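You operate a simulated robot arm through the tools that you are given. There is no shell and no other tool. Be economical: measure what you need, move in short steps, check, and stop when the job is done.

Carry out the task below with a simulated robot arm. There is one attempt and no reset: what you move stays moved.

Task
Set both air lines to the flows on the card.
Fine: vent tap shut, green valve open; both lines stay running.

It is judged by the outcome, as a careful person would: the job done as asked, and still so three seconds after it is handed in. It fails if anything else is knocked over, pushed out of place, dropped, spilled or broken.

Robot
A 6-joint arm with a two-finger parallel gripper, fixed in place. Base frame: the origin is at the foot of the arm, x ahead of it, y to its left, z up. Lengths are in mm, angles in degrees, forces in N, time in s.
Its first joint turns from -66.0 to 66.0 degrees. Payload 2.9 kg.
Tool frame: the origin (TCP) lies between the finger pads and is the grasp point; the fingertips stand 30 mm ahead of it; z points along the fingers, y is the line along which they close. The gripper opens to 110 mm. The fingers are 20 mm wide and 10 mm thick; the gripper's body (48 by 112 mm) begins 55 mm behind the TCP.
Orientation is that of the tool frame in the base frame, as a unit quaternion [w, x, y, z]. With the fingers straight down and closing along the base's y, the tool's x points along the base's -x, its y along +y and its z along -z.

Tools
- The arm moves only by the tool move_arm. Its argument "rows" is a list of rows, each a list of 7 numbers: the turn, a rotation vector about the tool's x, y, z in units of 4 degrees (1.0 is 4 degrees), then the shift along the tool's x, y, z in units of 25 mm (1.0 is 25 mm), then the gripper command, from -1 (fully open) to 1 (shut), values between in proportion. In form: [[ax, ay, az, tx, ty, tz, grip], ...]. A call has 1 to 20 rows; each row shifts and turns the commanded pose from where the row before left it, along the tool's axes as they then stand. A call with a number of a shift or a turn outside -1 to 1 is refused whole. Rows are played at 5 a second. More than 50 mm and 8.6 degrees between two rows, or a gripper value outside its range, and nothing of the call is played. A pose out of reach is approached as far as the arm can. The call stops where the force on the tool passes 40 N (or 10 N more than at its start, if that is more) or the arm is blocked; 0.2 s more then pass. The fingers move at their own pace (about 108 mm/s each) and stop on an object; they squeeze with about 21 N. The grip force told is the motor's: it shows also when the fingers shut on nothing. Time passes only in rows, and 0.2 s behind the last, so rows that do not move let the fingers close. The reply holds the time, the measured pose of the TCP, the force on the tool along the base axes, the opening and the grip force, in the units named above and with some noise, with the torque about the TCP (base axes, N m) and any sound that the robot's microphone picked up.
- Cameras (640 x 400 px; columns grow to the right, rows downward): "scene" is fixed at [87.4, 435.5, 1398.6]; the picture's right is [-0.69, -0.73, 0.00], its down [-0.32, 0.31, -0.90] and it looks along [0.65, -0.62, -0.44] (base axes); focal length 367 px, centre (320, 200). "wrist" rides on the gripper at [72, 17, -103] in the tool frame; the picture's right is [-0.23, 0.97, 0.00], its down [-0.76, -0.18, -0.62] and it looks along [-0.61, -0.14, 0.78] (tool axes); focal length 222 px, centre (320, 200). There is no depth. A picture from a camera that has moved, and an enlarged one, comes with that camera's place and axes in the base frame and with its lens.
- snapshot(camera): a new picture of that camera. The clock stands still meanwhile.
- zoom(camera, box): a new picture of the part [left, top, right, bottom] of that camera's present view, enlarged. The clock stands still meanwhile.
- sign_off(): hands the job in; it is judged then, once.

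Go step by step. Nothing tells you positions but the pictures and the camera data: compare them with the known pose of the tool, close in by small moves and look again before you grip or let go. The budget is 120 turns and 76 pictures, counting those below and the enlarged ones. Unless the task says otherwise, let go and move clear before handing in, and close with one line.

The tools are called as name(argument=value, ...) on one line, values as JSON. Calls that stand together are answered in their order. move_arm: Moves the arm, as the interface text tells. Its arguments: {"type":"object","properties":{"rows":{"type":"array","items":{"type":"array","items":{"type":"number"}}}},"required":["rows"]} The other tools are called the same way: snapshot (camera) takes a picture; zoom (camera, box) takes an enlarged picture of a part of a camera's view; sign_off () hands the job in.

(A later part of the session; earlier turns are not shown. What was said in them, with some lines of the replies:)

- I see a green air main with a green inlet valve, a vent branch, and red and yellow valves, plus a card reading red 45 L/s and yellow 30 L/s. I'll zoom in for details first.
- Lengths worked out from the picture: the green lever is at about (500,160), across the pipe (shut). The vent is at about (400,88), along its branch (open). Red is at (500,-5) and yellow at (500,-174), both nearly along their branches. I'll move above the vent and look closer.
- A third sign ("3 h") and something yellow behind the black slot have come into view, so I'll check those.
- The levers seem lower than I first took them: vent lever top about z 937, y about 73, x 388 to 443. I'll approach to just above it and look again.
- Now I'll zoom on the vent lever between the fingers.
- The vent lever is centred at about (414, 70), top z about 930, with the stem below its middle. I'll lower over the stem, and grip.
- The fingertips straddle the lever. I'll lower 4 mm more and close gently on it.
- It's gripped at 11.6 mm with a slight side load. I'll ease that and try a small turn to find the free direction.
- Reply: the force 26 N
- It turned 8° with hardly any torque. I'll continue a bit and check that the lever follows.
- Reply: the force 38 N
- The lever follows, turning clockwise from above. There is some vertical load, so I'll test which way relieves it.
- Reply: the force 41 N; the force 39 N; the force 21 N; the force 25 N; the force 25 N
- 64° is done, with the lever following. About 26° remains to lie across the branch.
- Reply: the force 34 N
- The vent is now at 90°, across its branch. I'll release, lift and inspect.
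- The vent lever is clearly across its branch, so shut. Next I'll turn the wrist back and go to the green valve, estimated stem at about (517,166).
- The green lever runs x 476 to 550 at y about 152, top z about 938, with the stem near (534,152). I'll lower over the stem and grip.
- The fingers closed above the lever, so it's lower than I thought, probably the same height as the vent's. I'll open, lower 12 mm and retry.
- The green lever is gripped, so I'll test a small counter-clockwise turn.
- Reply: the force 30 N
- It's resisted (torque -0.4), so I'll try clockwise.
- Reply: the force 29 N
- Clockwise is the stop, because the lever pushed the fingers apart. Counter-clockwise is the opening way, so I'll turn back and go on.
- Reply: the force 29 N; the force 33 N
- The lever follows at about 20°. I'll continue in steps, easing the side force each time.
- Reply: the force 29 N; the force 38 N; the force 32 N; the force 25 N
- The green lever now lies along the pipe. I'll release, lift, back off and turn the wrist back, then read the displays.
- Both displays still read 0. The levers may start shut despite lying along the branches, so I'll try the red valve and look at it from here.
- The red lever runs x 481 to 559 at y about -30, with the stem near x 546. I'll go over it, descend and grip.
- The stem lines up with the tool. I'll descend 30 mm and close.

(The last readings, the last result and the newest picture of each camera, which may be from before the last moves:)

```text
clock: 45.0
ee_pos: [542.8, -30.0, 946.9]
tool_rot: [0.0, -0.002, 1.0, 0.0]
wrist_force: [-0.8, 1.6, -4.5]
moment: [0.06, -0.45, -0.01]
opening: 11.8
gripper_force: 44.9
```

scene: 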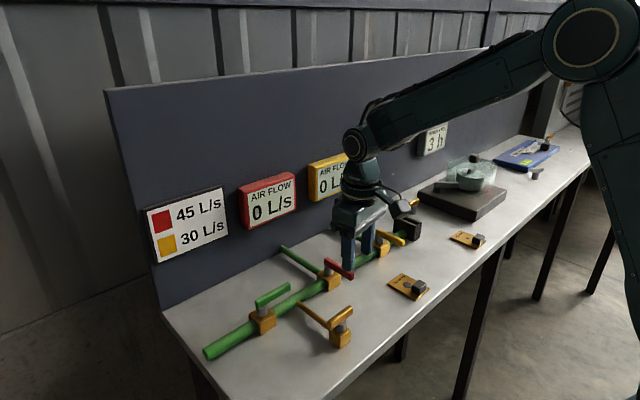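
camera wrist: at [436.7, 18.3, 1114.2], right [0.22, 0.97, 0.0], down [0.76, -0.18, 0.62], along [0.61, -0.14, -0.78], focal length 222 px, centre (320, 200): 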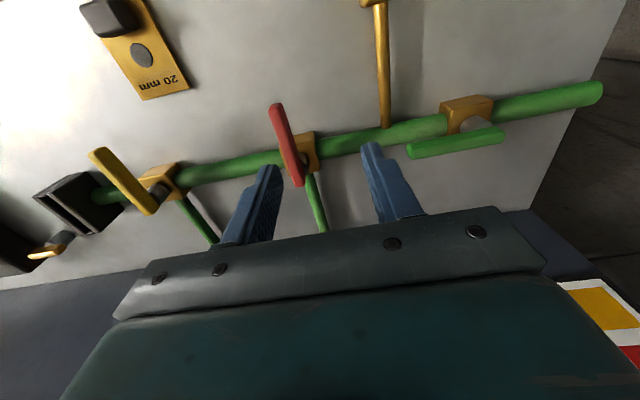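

Gripped at 11.8 mm. I'll turn counter-clockwise as the green opened, in small steps, and watch the red display.

move_arm(rows=[[0, 0, -1, 0, 0, 0, 1], [0, 0, -1, 0, -0.02, 0, 1], [0, 0, -1, 0, -0.02, 0, 1], [0, 0, 0, 0, 0, 0, 1]])

zoom(camera="scene", box=[230, 140, 430, 290])

```text
clock: 46.0
ee_pos: [543.5, -31.5, 947.1]
tool_rot: [0.0, -0.107, 0.994, 0.0]
wrist_force: [1.1, 1.5, 11.8]
moment: [-0.17, 1.14, 0.0]
opening: 12.0
gripper_force: 45.1
```

```text
2.67 times, centred on (330, 215) of scene
camera zoom: at [87.3, 435.6, 1398.6], right [-0.69, -0.73, 0.0], down [-0.32, 0.31, -0.9], along [0.65, -0.62, -0.44], focal length 979 px, centre (293, 160)
```

zoom: 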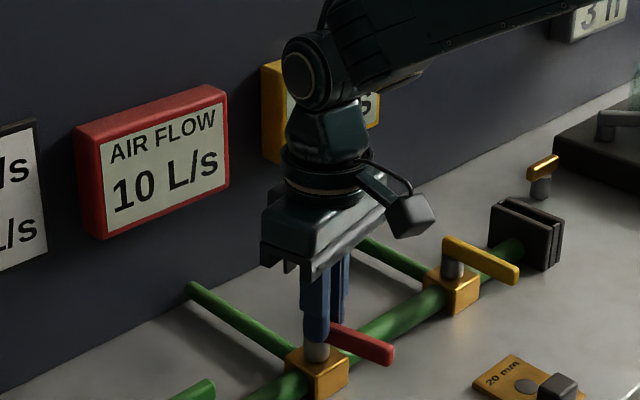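

It works: 12° gives 10 L/s on red. I'll keep opening in steps.

move_arm(rows=[[0, 0, -1, 0, -0.02, -0.02, 1], [0, 0, -1, 0, -0.02, 0, 1], [0, 0, -1, 0, -0.02, 0, 1], [0, 0, -1, 0, -0.02, 0, 1], [0, 0, -1, 0, -0.02, 0, 1], [0, 0, 0, 0, 0, 0, 1]])

zoom(camera="scene", box=[230, 140, 430, 290])

```text
clock: 47.4
ee_pos: [544.6, -33.5, 947.0]
tool_rot: [0.0, -0.28, 0.96, 0.001]
wrist_force: [10.6, 9.9, 2.0]
moment: [0.03, 0.12, 0.01]
opening: 12.0
gripper_force: 44.8
```

```text
2.67 times, centred on (330, 215) of scene
camera zoom: at [87.7, 435.8, 1398.5], right [-0.69, -0.73, 0.0], down [-0.32, 0.31, -0.9], along [0.65, -0.62, -0.44], focal length 979 px, centre (293, 160)
```

zoom: 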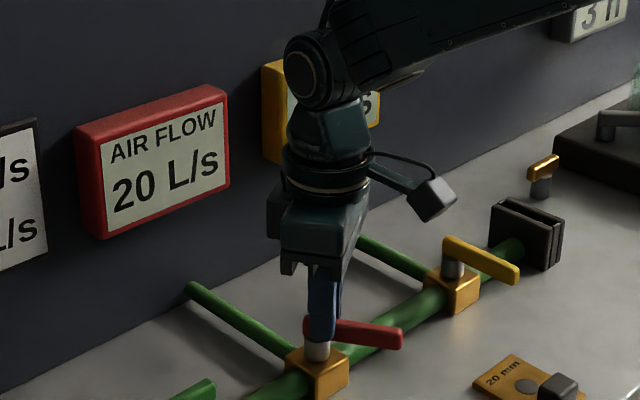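

move_arm(rows=[[0, 0, -1, 0, -0.02, 0, 1], [0, 0, -1, 0, -0.01, 0, 1], [0, 0, -1, 0, -0.02, 0, 1], [0, 0, -1, 0, -0.01, 0, 1], [0, 0, -1, 0, -0.02, 0, 1], [0, 0, -1, 0, -0.01, 0, 1], [0, 0, -1, 0, -0.02, 0, 1], [0, 0, 0, 0, 0, 0, 1]])

zoom(camera="scene", box=[230, 140, 430, 290])

```text
clock: 49.2
ee_pos: [546.6, -36.1, 946.4]
tool_rot: [0.0, -0.503, 0.864, 0.0]
wrist_force: [14.4, 10.2, -3.2]
moment: [0.74, -0.62, -0.02]
opening: 11.6
gripper_force: 44.7
```

```text
2.67 times, centred on (330, 215) of scene
camera zoom: at [87.8, 435.8, 1398.4], right [-0.69, -0.73, 0.0], down [-0.32, 0.31, -0.9], along [0.65, -0.62, -0.44], focal length 979 px, centre (293, 160)
```

zoom: 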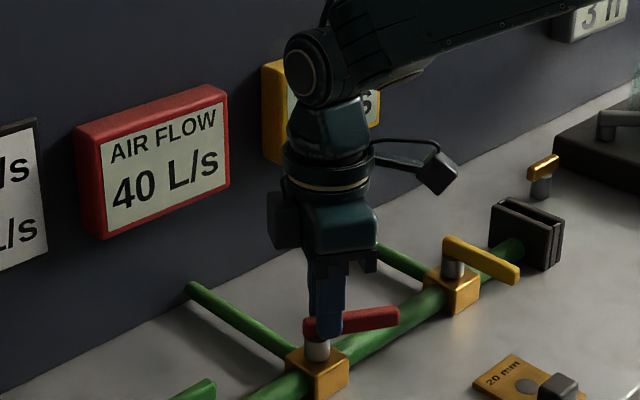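

move_arm(rows=[[0, 0, -1, 0, -0.02, 0, 1], [0, 0, -1, 0, -0.01, 0, 1], [0, 0, 0, 0, 0, 0, 1]])

zoom(camera="scene", box=[230, 140, 430, 290])

```text
clock: 50.0
ee_pos: [547.3, -36.0, 946.3]
tool_rot: [0.0, -0.561, 0.828, 0.0]
wrist_force: [15.8, 8.6, -7.2]
moment: [0.14, -0.31, -0.1]
opening: 11.8
gripper_force: 44.7
```

```text
2.67 times, centred on (330, 215) of scene
camera zoom: at [88.0, 435.7, 1398.4], right [-0.69, -0.73, 0.0], down [-0.32, 0.31, -0.9], along [0.65, -0.62, -0.44], focal length 979 px, centre (293, 160)
```

zoom: 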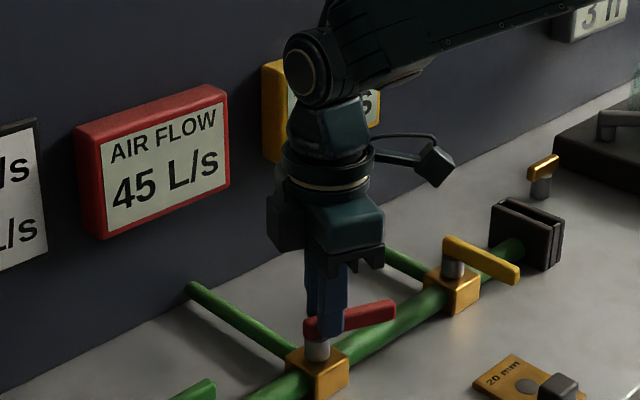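

Red reads 45 L/s. I'll release, lift, turn the wrist back and read both displays.

move_arm(rows=[[0, 0, 0, 0, 0, 0, 0.4], [0, 0, 0, 0, 0, 0, 0.3], [0, 0, 0, 0, 0, -0.6, 0.3], [0, 0, 0, 0, 0, -1, 0.3], [0, 0, 1, 0, 0, -1, 0.3], [0, 0, 1, 0, 0, 0, 0.3], [0, 0, 1, 0, 0, 0, 0.3], [0, 0, 1, 0, 0, 0, 0.3], [0, 0, 1, 0, 0, 0, 0.3], [0, 0, 1, 0, 0, 0, 0.3], [0, 0, 1, 0, 0, 0, 0.3], [0, 0, 1, 0, 0, 0, 0.3], [0, 0, 1, 0, 0, 0, 0.3], [0, 0, 1, 0, 0, 0, 0.3], [0, 0, 1, 0, 0, 0, 0.3], [0, 0, 1, 0, 0, 0, 0.3], [0, 0, 1, 0, 0, 0, 0.3], [0, 0, 1, 0, 0, 0, 0.3], [0, 0, 1, 0, 0, 0, 0.3], [0, 0, 1, 0, 0, 0, 0.3]])

move_arm(rows=[[0, 0, 1, 0, 0, 0, 0.3], [0, 0, 0.06, 0, -1, 0, 0.2], [0, 0, 0, 0, -1, 0, 0.2], [0, 0, 0, 0, -1, 0, 0.2], [0, 0, 0, 0, -1, 0, 0.2], [0, 0, 0, 0, -1, 0, 0.2], [0, 0, 0, 0, -0.8, 0.6, 0.2]])

snapshot(camera="wrist")

zoom(camera="scene", box=[230, 140, 430, 290])

```text
clock: 54.2
ee_pos: [547.0, -36.1, 1010.9]
tool_rot: [0.0, -0.037, 0.999, -0.001]
wrist_force: [0.0, -0.9, 0.2]
moment: [0.0, -0.02, 0.0]
opening: 38.3
gripper_force: 0.0
```

```text
clock: 55.8
ee_pos: [545.9, -181.5, 998.1]
tool_rot: [0.0, 0.0, 1.0, 0.0]
wrist_force: [-0.1, -1.2, 0.3]
moment: [0.01, 0.0, 0.02]
opening: 44.1
gripper_force: 0.1
```

```text
32 pictures are left
camera wrist: at [474.0, -164.8, 1100.1], right [0.23, 0.97, 0.0], down [0.76, -0.18, 0.62], along [0.61, -0.14, -0.78], focal length 222 px, centre (320, 200)
```

wrist: 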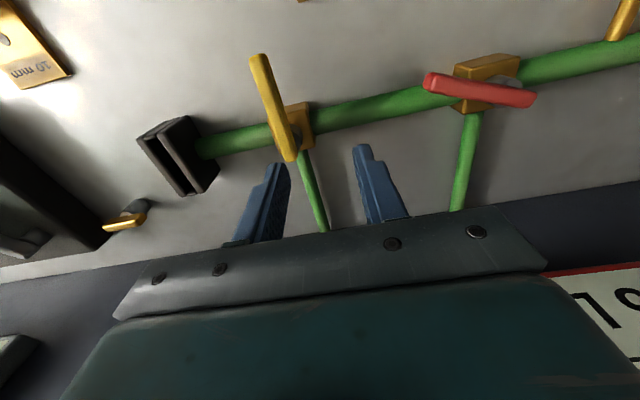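

```text
2.67 times, centred on (330, 215) of scene
camera zoom: at [87.4, 435.5, 1398.6], right [-0.69, -0.73, 0.0], down [-0.32, 0.31, -0.9], along [0.65, -0.62, -0.44], focal length 979 px, centre (293, 160)
```

zoom: 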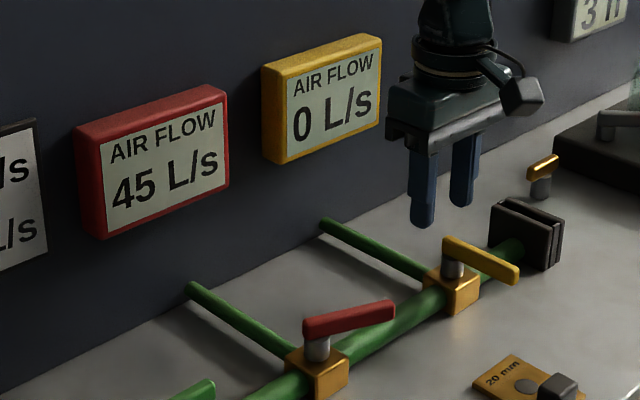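

Red holds 45 L/s. The yellow lever is at y about -210 with its stem near (545,-210). I'll move over it, descend and check.

move_arm(rows=[[0, 0, 0, 0, -0.57, 0, 0.2], [0, 0, 0, 0, -0.57, 0, 0.2], [0, 0, 0, 0, 0, 0.8, 0.2], [0, 0, 0, 0, 0, 0, 0.2]])

zoom(camera="wrist", box=[230, 80, 470, 230])

```text
clock: 56.8
ee_pos: [547.6, -210.6, 976.6]
tool_rot: [0.0, 0.0, 1.0, 0.0]
wrist_force: [0.4, -0.9, 0.1]
moment: [-0.02, 0.0, 0.01]
opening: 44.2
gripper_force: 0.1
```

```text
2.67 times, centred on (350, 155) of wrist
camera zoom: at [476.4, -194.8, 1079.9], right [0.23, 0.97, 0.0], down [0.76, -0.18, 0.62], along [0.61, -0.14, -0.78], focal length 592 px, centre (240, 320)
```

zoom: 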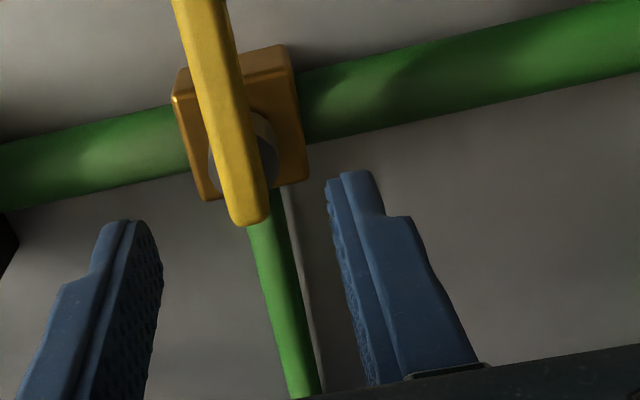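

move_arm(rows=[[0, 0, 0, 0.14, 0, 0.6, 0.3], [0, 0, 0, 0, 0, 0.6, 0.4], [0, 0, 0, 0, 0, 0, 0.4], [0, 0, 0, 0, 0, 0, 1], [0, 0, 0, 0, 0, 0, 1]])

move_arm(rows=[[0, 0, -1, 0, 0, 0, 1], [0, 0, -1, 0, -0.02, 0, 1], [0, 0, -1, 0, -0.01, 0, 1], [0, 0, 0, 0, 0, 0, 1]])

zoom(camera="scene", box=[230, 140, 430, 290])

```text
clock: 58.0
ee_pos: [545.0, -209.5, 946.2]
tool_rot: [0.0, 0.0, 1.0, 0.0]
wrist_force: [-0.5, -7.4, -1.7]
moment: [-0.15, -0.46, 0.07]
opening: 11.8
gripper_force: 44.7
```

```text
clock: 59.0
ee_pos: [542.7, -210.5, 946.2]
tool_rot: [0.001, -0.104, 0.995, 0.0]
wrist_force: [18.6, -16.1, -18.1]
moment: [-0.46, 0.19, -0.1]
opening: 11.7
gripper_force: 45.2
```

```text
2.67 times, centred on (330, 215) of scene
camera zoom: at [88.3, 435.0, 1398.7], right [-0.69, -0.73, 0.0], down [-0.32, 0.31, -0.9], along [0.65, -0.62, -0.44], focal length 979 px, centre (293, 160)
```

zoom: 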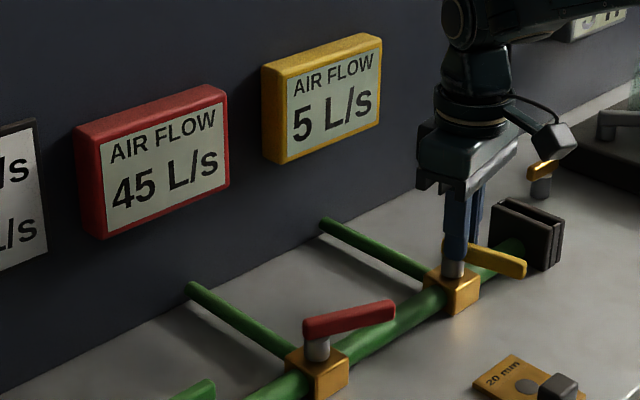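

Yellow responds (5 L/s) and red is unaffected so far. Continuing.

move_arm(rows=[[0, 0, -1, -0.04, -0.05, 0.03, 1], [0, 0, -1, 0, -0.02, 0, 1], [0, 0, -1, 0, -0.02, 0, 1], [0, 0, -1, 0, -0.02, 0, 1], [0, 0, -1, 0, -0.02, 0, 1], [0, 0, 0, 0, 0, 0, 1]])

zoom(camera="scene", box=[230, 140, 430, 290])

```text
clock: 60.4
ee_pos: [545.3, -212.6, 945.8]
tool_rot: [0.0, -0.275, 0.961, 0.001]
wrist_force: [-2.2, -12.7, -13.7]
moment: [0.07, -0.63, -0.05]
opening: 11.6
gripper_force: 45.1
```

```text
2.67 times, centred on (330, 215) of scene
camera zoom: at [87.6, 435.1, 1398.7], right [-0.69, -0.73, 0.0], down [-0.32, 0.31, -0.9], along [0.65, -0.62, -0.44], focal length 979 px, centre (293, 160)
```

zoom: 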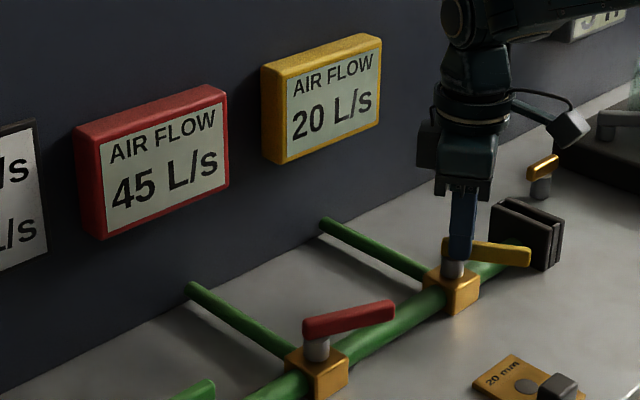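

Yellow reads 20 L/s at 32°. The lever tip nears the black slot block, so I'll go on in smaller steps.

move_arm(rows=[[0, 0, -1, 0, -0.05, 0.02, 1], [0, 0, -1, 0, -0.02, 0, 1], [0, 0, 0, 0, 0, 0, 1]])

snapshot(camera="wrist")

zoom(camera="scene", box=[230, 140, 430, 290])

```text
clock: 61.2
ee_pos: [544.6, -213.9, 946.0]
tool_rot: [-0.002, -0.343, 0.939, 0.003]
wrist_force: [-16.4, -0.7, -3.7]
moment: [-0.06, 0.31, 0.04]
opening: 11.5
gripper_force: 45.2
```

```text
27 pictures are left
camera wrist: at [480.0, -249.1, 1048.9], right [-0.45, 0.89, 0.0], down [0.7, 0.35, 0.62], along [0.55, 0.28, -0.78], focal length 222 px, centre (320, 200)
```

wrist: 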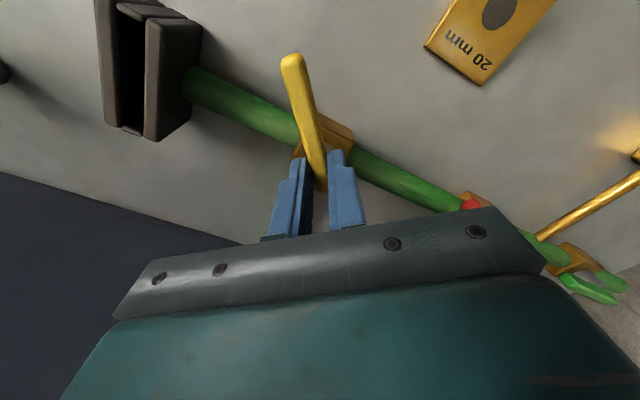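

```text
2.67 times, centred on (330, 215) of scene
camera zoom: at [87.1, 435.5, 1398.6], right [-0.69, -0.73, 0.0], down [-0.32, 0.31, -0.9], along [0.65, -0.62, -0.44], focal length 979 px, centre (293, 160)
```

zoom: 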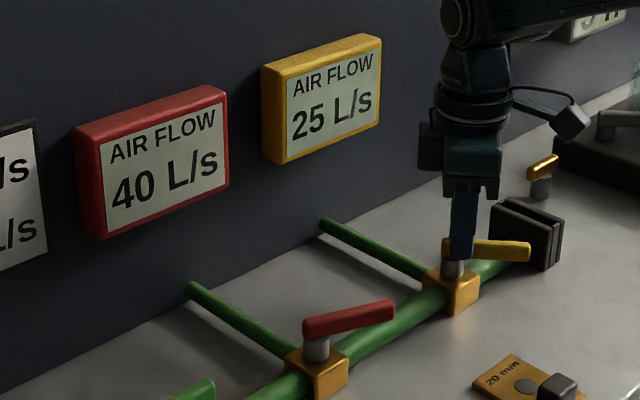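

The lines share supply: red dropped to 40 as yellow reached 25. The lever is clear of the slot. I'll open yellow a bit past 30's nominal angle, then top up red.

move_arm(rows=[[0, 0, -1, 0.02, -0.03, 0, 1], [0, 0, -1, 0, -0.02, 0, 1], [0, 0, -0.5, 0, -0.02, 0, 1], [0, 0, 0, 0, 0, 0, 1]])

zoom(camera="scene", box=[230, 140, 430, 290])

```text
clock: 62.2
ee_pos: [545.4, -214.5, 946.0]
tool_rot: [-0.002, -0.423, 0.906, 0.003]
wrist_force: [-19.4, 8.7, -0.4]
moment: [-0.37, 0.82, 0.12]
opening: 12.0
gripper_force: 44.9
```

```text
2.67 times, centred on (330, 215) of scene
camera zoom: at [87.0, 435.8, 1398.5], right [-0.69, -0.73, 0.0], down [-0.32, 0.31, -0.9], along [0.65, -0.62, -0.44], focal length 979 px, centre (293, 160)
```

zoom: 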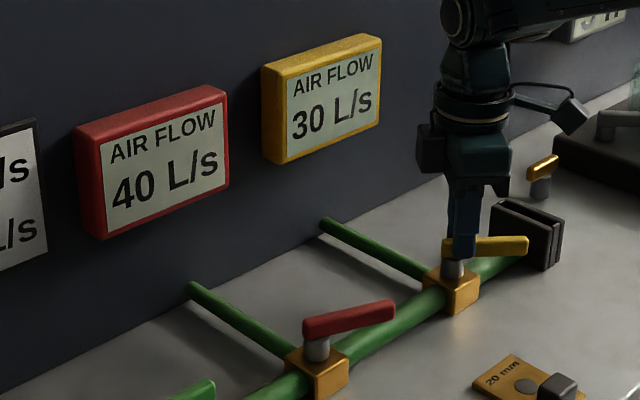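

Yellow reads 30, red 40. I'll release yellow and go back to red at its present angle (-68°) to open it a little more.

move_arm(rows=[[0, 0, 0, 0, 0, 0, 0.4], [0, 0, 0, 0, 0, 0, 0.3], [0, 0, 0, 0, 0, -0.6, 0.3], [0, 0, 0, 0, 0, -1, 0.3], [0, 0, -1, 0, 0, -0.6, 0.3], [0, 0, -1, 0, 0, 0, 0.3], [0, 0, -1, 0, 0, 0, 0.3], [0, 0, -1, 0, 0, 0, 0.3], [0, 0, -0.55, -0.826, 0.33, 0, 0.3], [0, 0, 0, -0.826, 0.33, 0, 0.3], [0, 0, 0, -0.826, 0.33, 0, 0.3], [0, 0, 0, -0.826, 0.33, 0, 0.3], [0, 0, 0, -0.826, 0.33, 0, 0.3], [0, 0, 0, -0.826, 0.33, 0, 0.3], [0, 0, 0, -0.826, 0.33, 0, 0.3], [0, 0, 0, -0.826, 0.33, 0, 0.3], [0, 0, 0, 0, 0, 0, 0.3]])

snapshot(camera="wrist")

zoom(camera="scene", box=[230, 140, 430, 290])

```text
clock: 65.8
ee_pos: [548.6, -37.6, 1001.6]
tool_rot: [0.0, -0.56, 0.828, -0.001]
wrist_force: [0.6, 0.5, -0.2]
moment: [-0.01, 0.03, 0.0]
opening: 38.8
gripper_force: 0.1
```

```text
24 pictures are left
camera wrist: at [506.5, -100.5, 1104.2], right [-0.82, 0.57, 0.0], down [0.45, 0.64, 0.62], along [0.36, 0.51, -0.78], focal length 222 px, centre (320, 200)
```

wrist: 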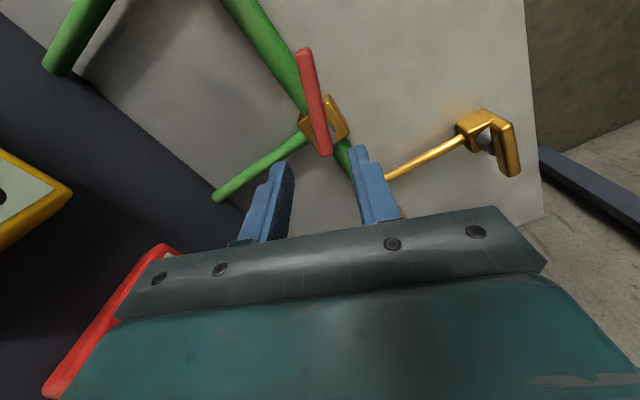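

```text
2.67 times, centred on (330, 215) of scene
camera zoom: at [87.4, 435.5, 1398.6], right [-0.69, -0.73, 0.0], down [-0.32, 0.31, -0.9], along [0.65, -0.62, -0.44], focal length 979 px, centre (293, 160)
```

zoom: 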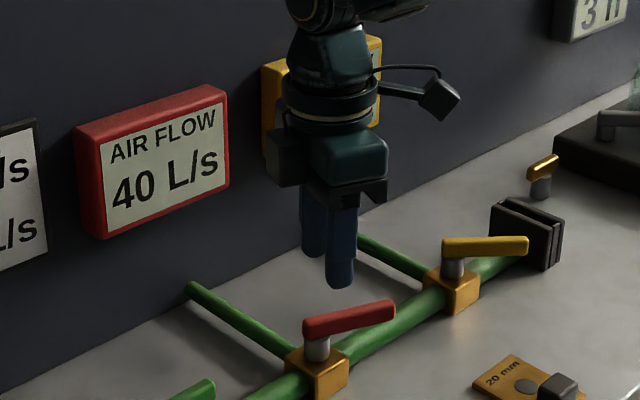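

move_arm(rows=[[0, 0, 0, 0, 0, 0.8, 0.3], [0, 0, 0, 0, 0, 0.7, 0.3], [0, 0, 0, 0, 0, 0.7, 0.3], [0, 0, 0, 0, 0, 0, 0.3], [0, 0, 0, 0, 0, 0, 1], [0, 0, 0, 0, 0, 0, 1]])

move_arm(rows=[[0, 0, -1, 0, -0.02, 0, 1], [0, 0, -0.5, 0, -0.02, 0, 1], [0, 0, 0, 0, 0, 0, 1]])

zoom(camera="scene", box=[230, 140, 430, 290])

```text
clock: 67.2
ee_pos: [548.1, -36.5, 945.9]
tool_rot: [-0.003, -0.562, 0.827, 0.001]
wrist_force: [-15.8, 5.6, 4.1]
moment: [0.06, 0.33, 0.12]
opening: 11.7
gripper_force: 45.1
```

```text
clock: 68.0
ee_pos: [547.4, -37.1, 946.6]
tool_rot: [-0.001, -0.604, 0.797, 0.002]
wrist_force: [-19.8, 11.8, 3.8]
moment: [-0.47, 0.58, 0.14]
opening: 11.7
gripper_force: 45.3
```

```text
2.67 times, centred on (330, 215) of scene
camera zoom: at [86.8, 435.9, 1398.5], right [-0.69, -0.73, 0.0], down [-0.32, 0.31, -0.9], along [0.65, -0.62, -0.44], focal length 979 px, centre (293, 160)
```

zoom: 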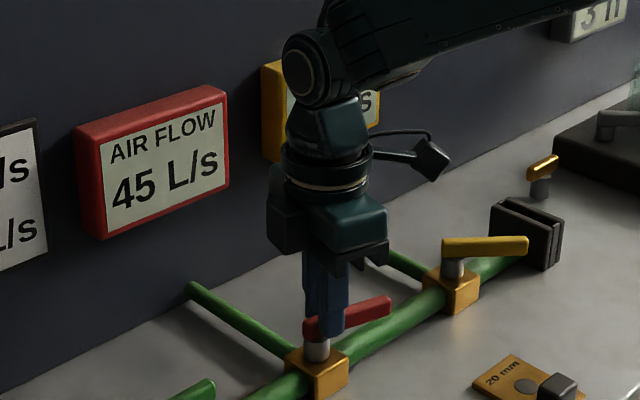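

Red reads 45 again. To sit mid-band, I'll probe 4° further to see how near the upper edge is.

move_arm(rows=[[0, 0, -1, 0, 0, 0, 1], [0, 0, 0, 0, 0, 0, 1]])

zoom(camera="scene", box=[230, 140, 430, 290])

```text
clock: 68.6
ee_pos: [548.5, -36.5, 946.6]
tool_rot: [0.0, -0.631, 0.776, 0.0]
wrist_force: [-17.4, 16.2, 4.1]
moment: [-0.39, 0.23, 0.27]
opening: 11.5
gripper_force: 44.7
```

```text
2.67 times, centred on (330, 215) of scene
camera zoom: at [86.9, 436.0, 1398.4], right [-0.69, -0.73, 0.0], down [-0.32, 0.31, -0.9], along [0.65, -0.62, -0.44], focal length 979 px, centre (293, 160)
```

zoom: 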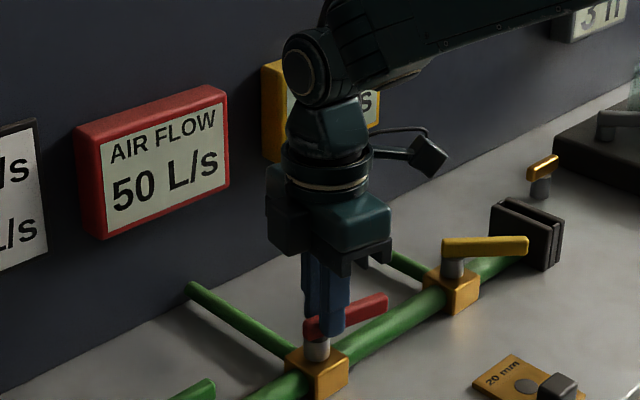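

The upper edge lies before 78° and the lower one after 68°, so I'll settle at about 73°, then release and look at both.

move_arm(rows=[[0, 0, 1, 0.02, 0, 0, 1], [0, 0, 0.3, 0, 0, 0, 1], [0, 0, 0, 0, 0, 0, 1]])

move_arm(rows=[[0, 0, 0, 0, 0, 0, 0.4], [0, 0, 0, 0, 0, 0, 0.3], [0, 0, 0, 0, 0, -0.6, 0.3], [0, 0, 0, 0, 0, -1, 0.3], [0, 0, 0, 0.8, -0.24, -0.8, 0.3], [0, 0, 0, 0.9, -0.3, 0, 0.3], [0, 0, 0, 0.9, -0.3, 0, 0.3], [0, 0, 0, 0.9, -0.3, 0, 0.3], [0, 0, 0, 0.9, -0.3, 0, 0.3], [0, 0, 0, 0.9, -0.3, 0, 0.3], [0, 0, 0, 0.9, -0.3, 0, 0.3], [0, 0, 0, 0.9, -0.3, 0, 0.3], [0, 0, 0, 0, 0, 0, 0.3]])

zoom(camera="scene", box=[230, 140, 430, 290])

```text
clock: 69.4
ee_pos: [546.9, -36.5, 945.4]
tool_rot: [-0.001, -0.596, 0.803, 0.003]
wrist_force: [-24.9, 18.6, 6.9]
moment: [0.95, 0.28, 0.21]
opening: 11.4
gripper_force: 45.1
```

```text
clock: 72.2
ee_pos: [552.4, -225.3, 1005.2]
tool_rot: [0.0, -0.595, 0.804, 0.0]
wrist_force: [-0.3, 0.2, 0.1]
moment: [0.01, 0.02, 0.01]
opening: 38.9
gripper_force: 0.2
```

```text
2.67 times, centred on (330, 215) of scene
camera zoom: at [87.4, 435.5, 1398.6], right [-0.69, -0.73, 0.0], down [-0.32, 0.31, -0.9], along [0.65, -0.62, -0.44], focal length 979 px, centre (293, 160)
```

zoom: 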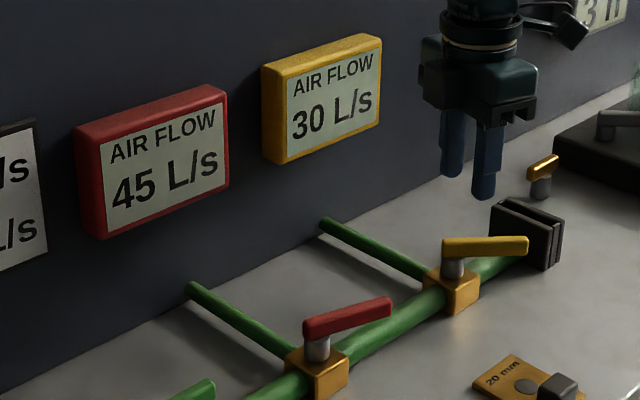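

Both displays match the card, and the estimated slope puts each near mid-band. I'll move the arm clear and take a last look.

move_arm(rows=[[0, 0, 0, 0, 0, -1, 0.3], [0, 0, 0, 0, 0, -1, 0.3], [0, 0, 0, 0, 0, -1, 0.3], [0, 0, 0, 0, 1, 0, 0.3], [0, 0, 0, 0, 1, 0, 0.3], [0, 0, 0, 0, 1, 0, 0.3], [0, 0, 0, 0, 1, 0, 0.3], [0, 0, 0, 0, 0, 0, 0.3], [0, 0, 0, 0, 0, 0, 0.3], [0, 0, 0, 0, 0, 0, 0.3], [0, 0, 0, 0, 0, 0, 0.3], [0, 0, 0, 0, 0, 0, 0.3], [0, 0, 0, 0, 0, 0, 0.3]])

snapshot(camera="scene")

zoom(camera="scene", box=[190, 140, 430, 290])

```text
clock: 75.0
ee_pos: [456.1, -196.9, 1078.9]
tool_rot: [0.001, -0.595, 0.804, 0.0]
wrist_force: [0.7, 0.3, 1.2]
moment: [0.0, -0.01, 0.0]
opening: 38.6
gripper_force: 0.0
```

```text
19 pictures are left
```

scene: 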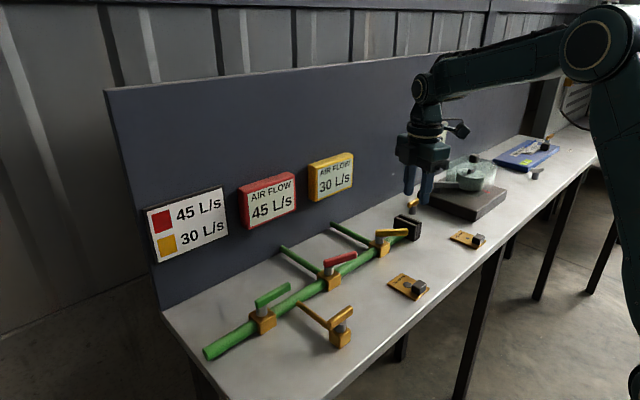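

```text
2.67 times, centred on (310, 215) of scene
camera zoom: at [87.4, 435.5, 1398.6], right [-0.69, -0.73, 0.0], down [-0.32, 0.31, -0.9], along [0.65, -0.62, -0.44], focal length 979 px, centre (347, 160)
```

zoom: 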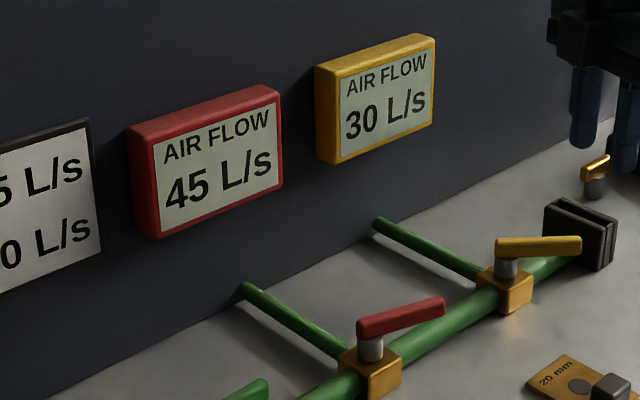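

The readings hold steady at red 45 and yellow 30, with the vent shut, the green valve open, nothing disturbed and the arm clear. I'm handing it in.

sign_off()

```text
The job is handed in.
```

Both air lines are set to the card: red reads 45 L/s and yellow 30 L/s, with the vent tap shut and the green valve open.
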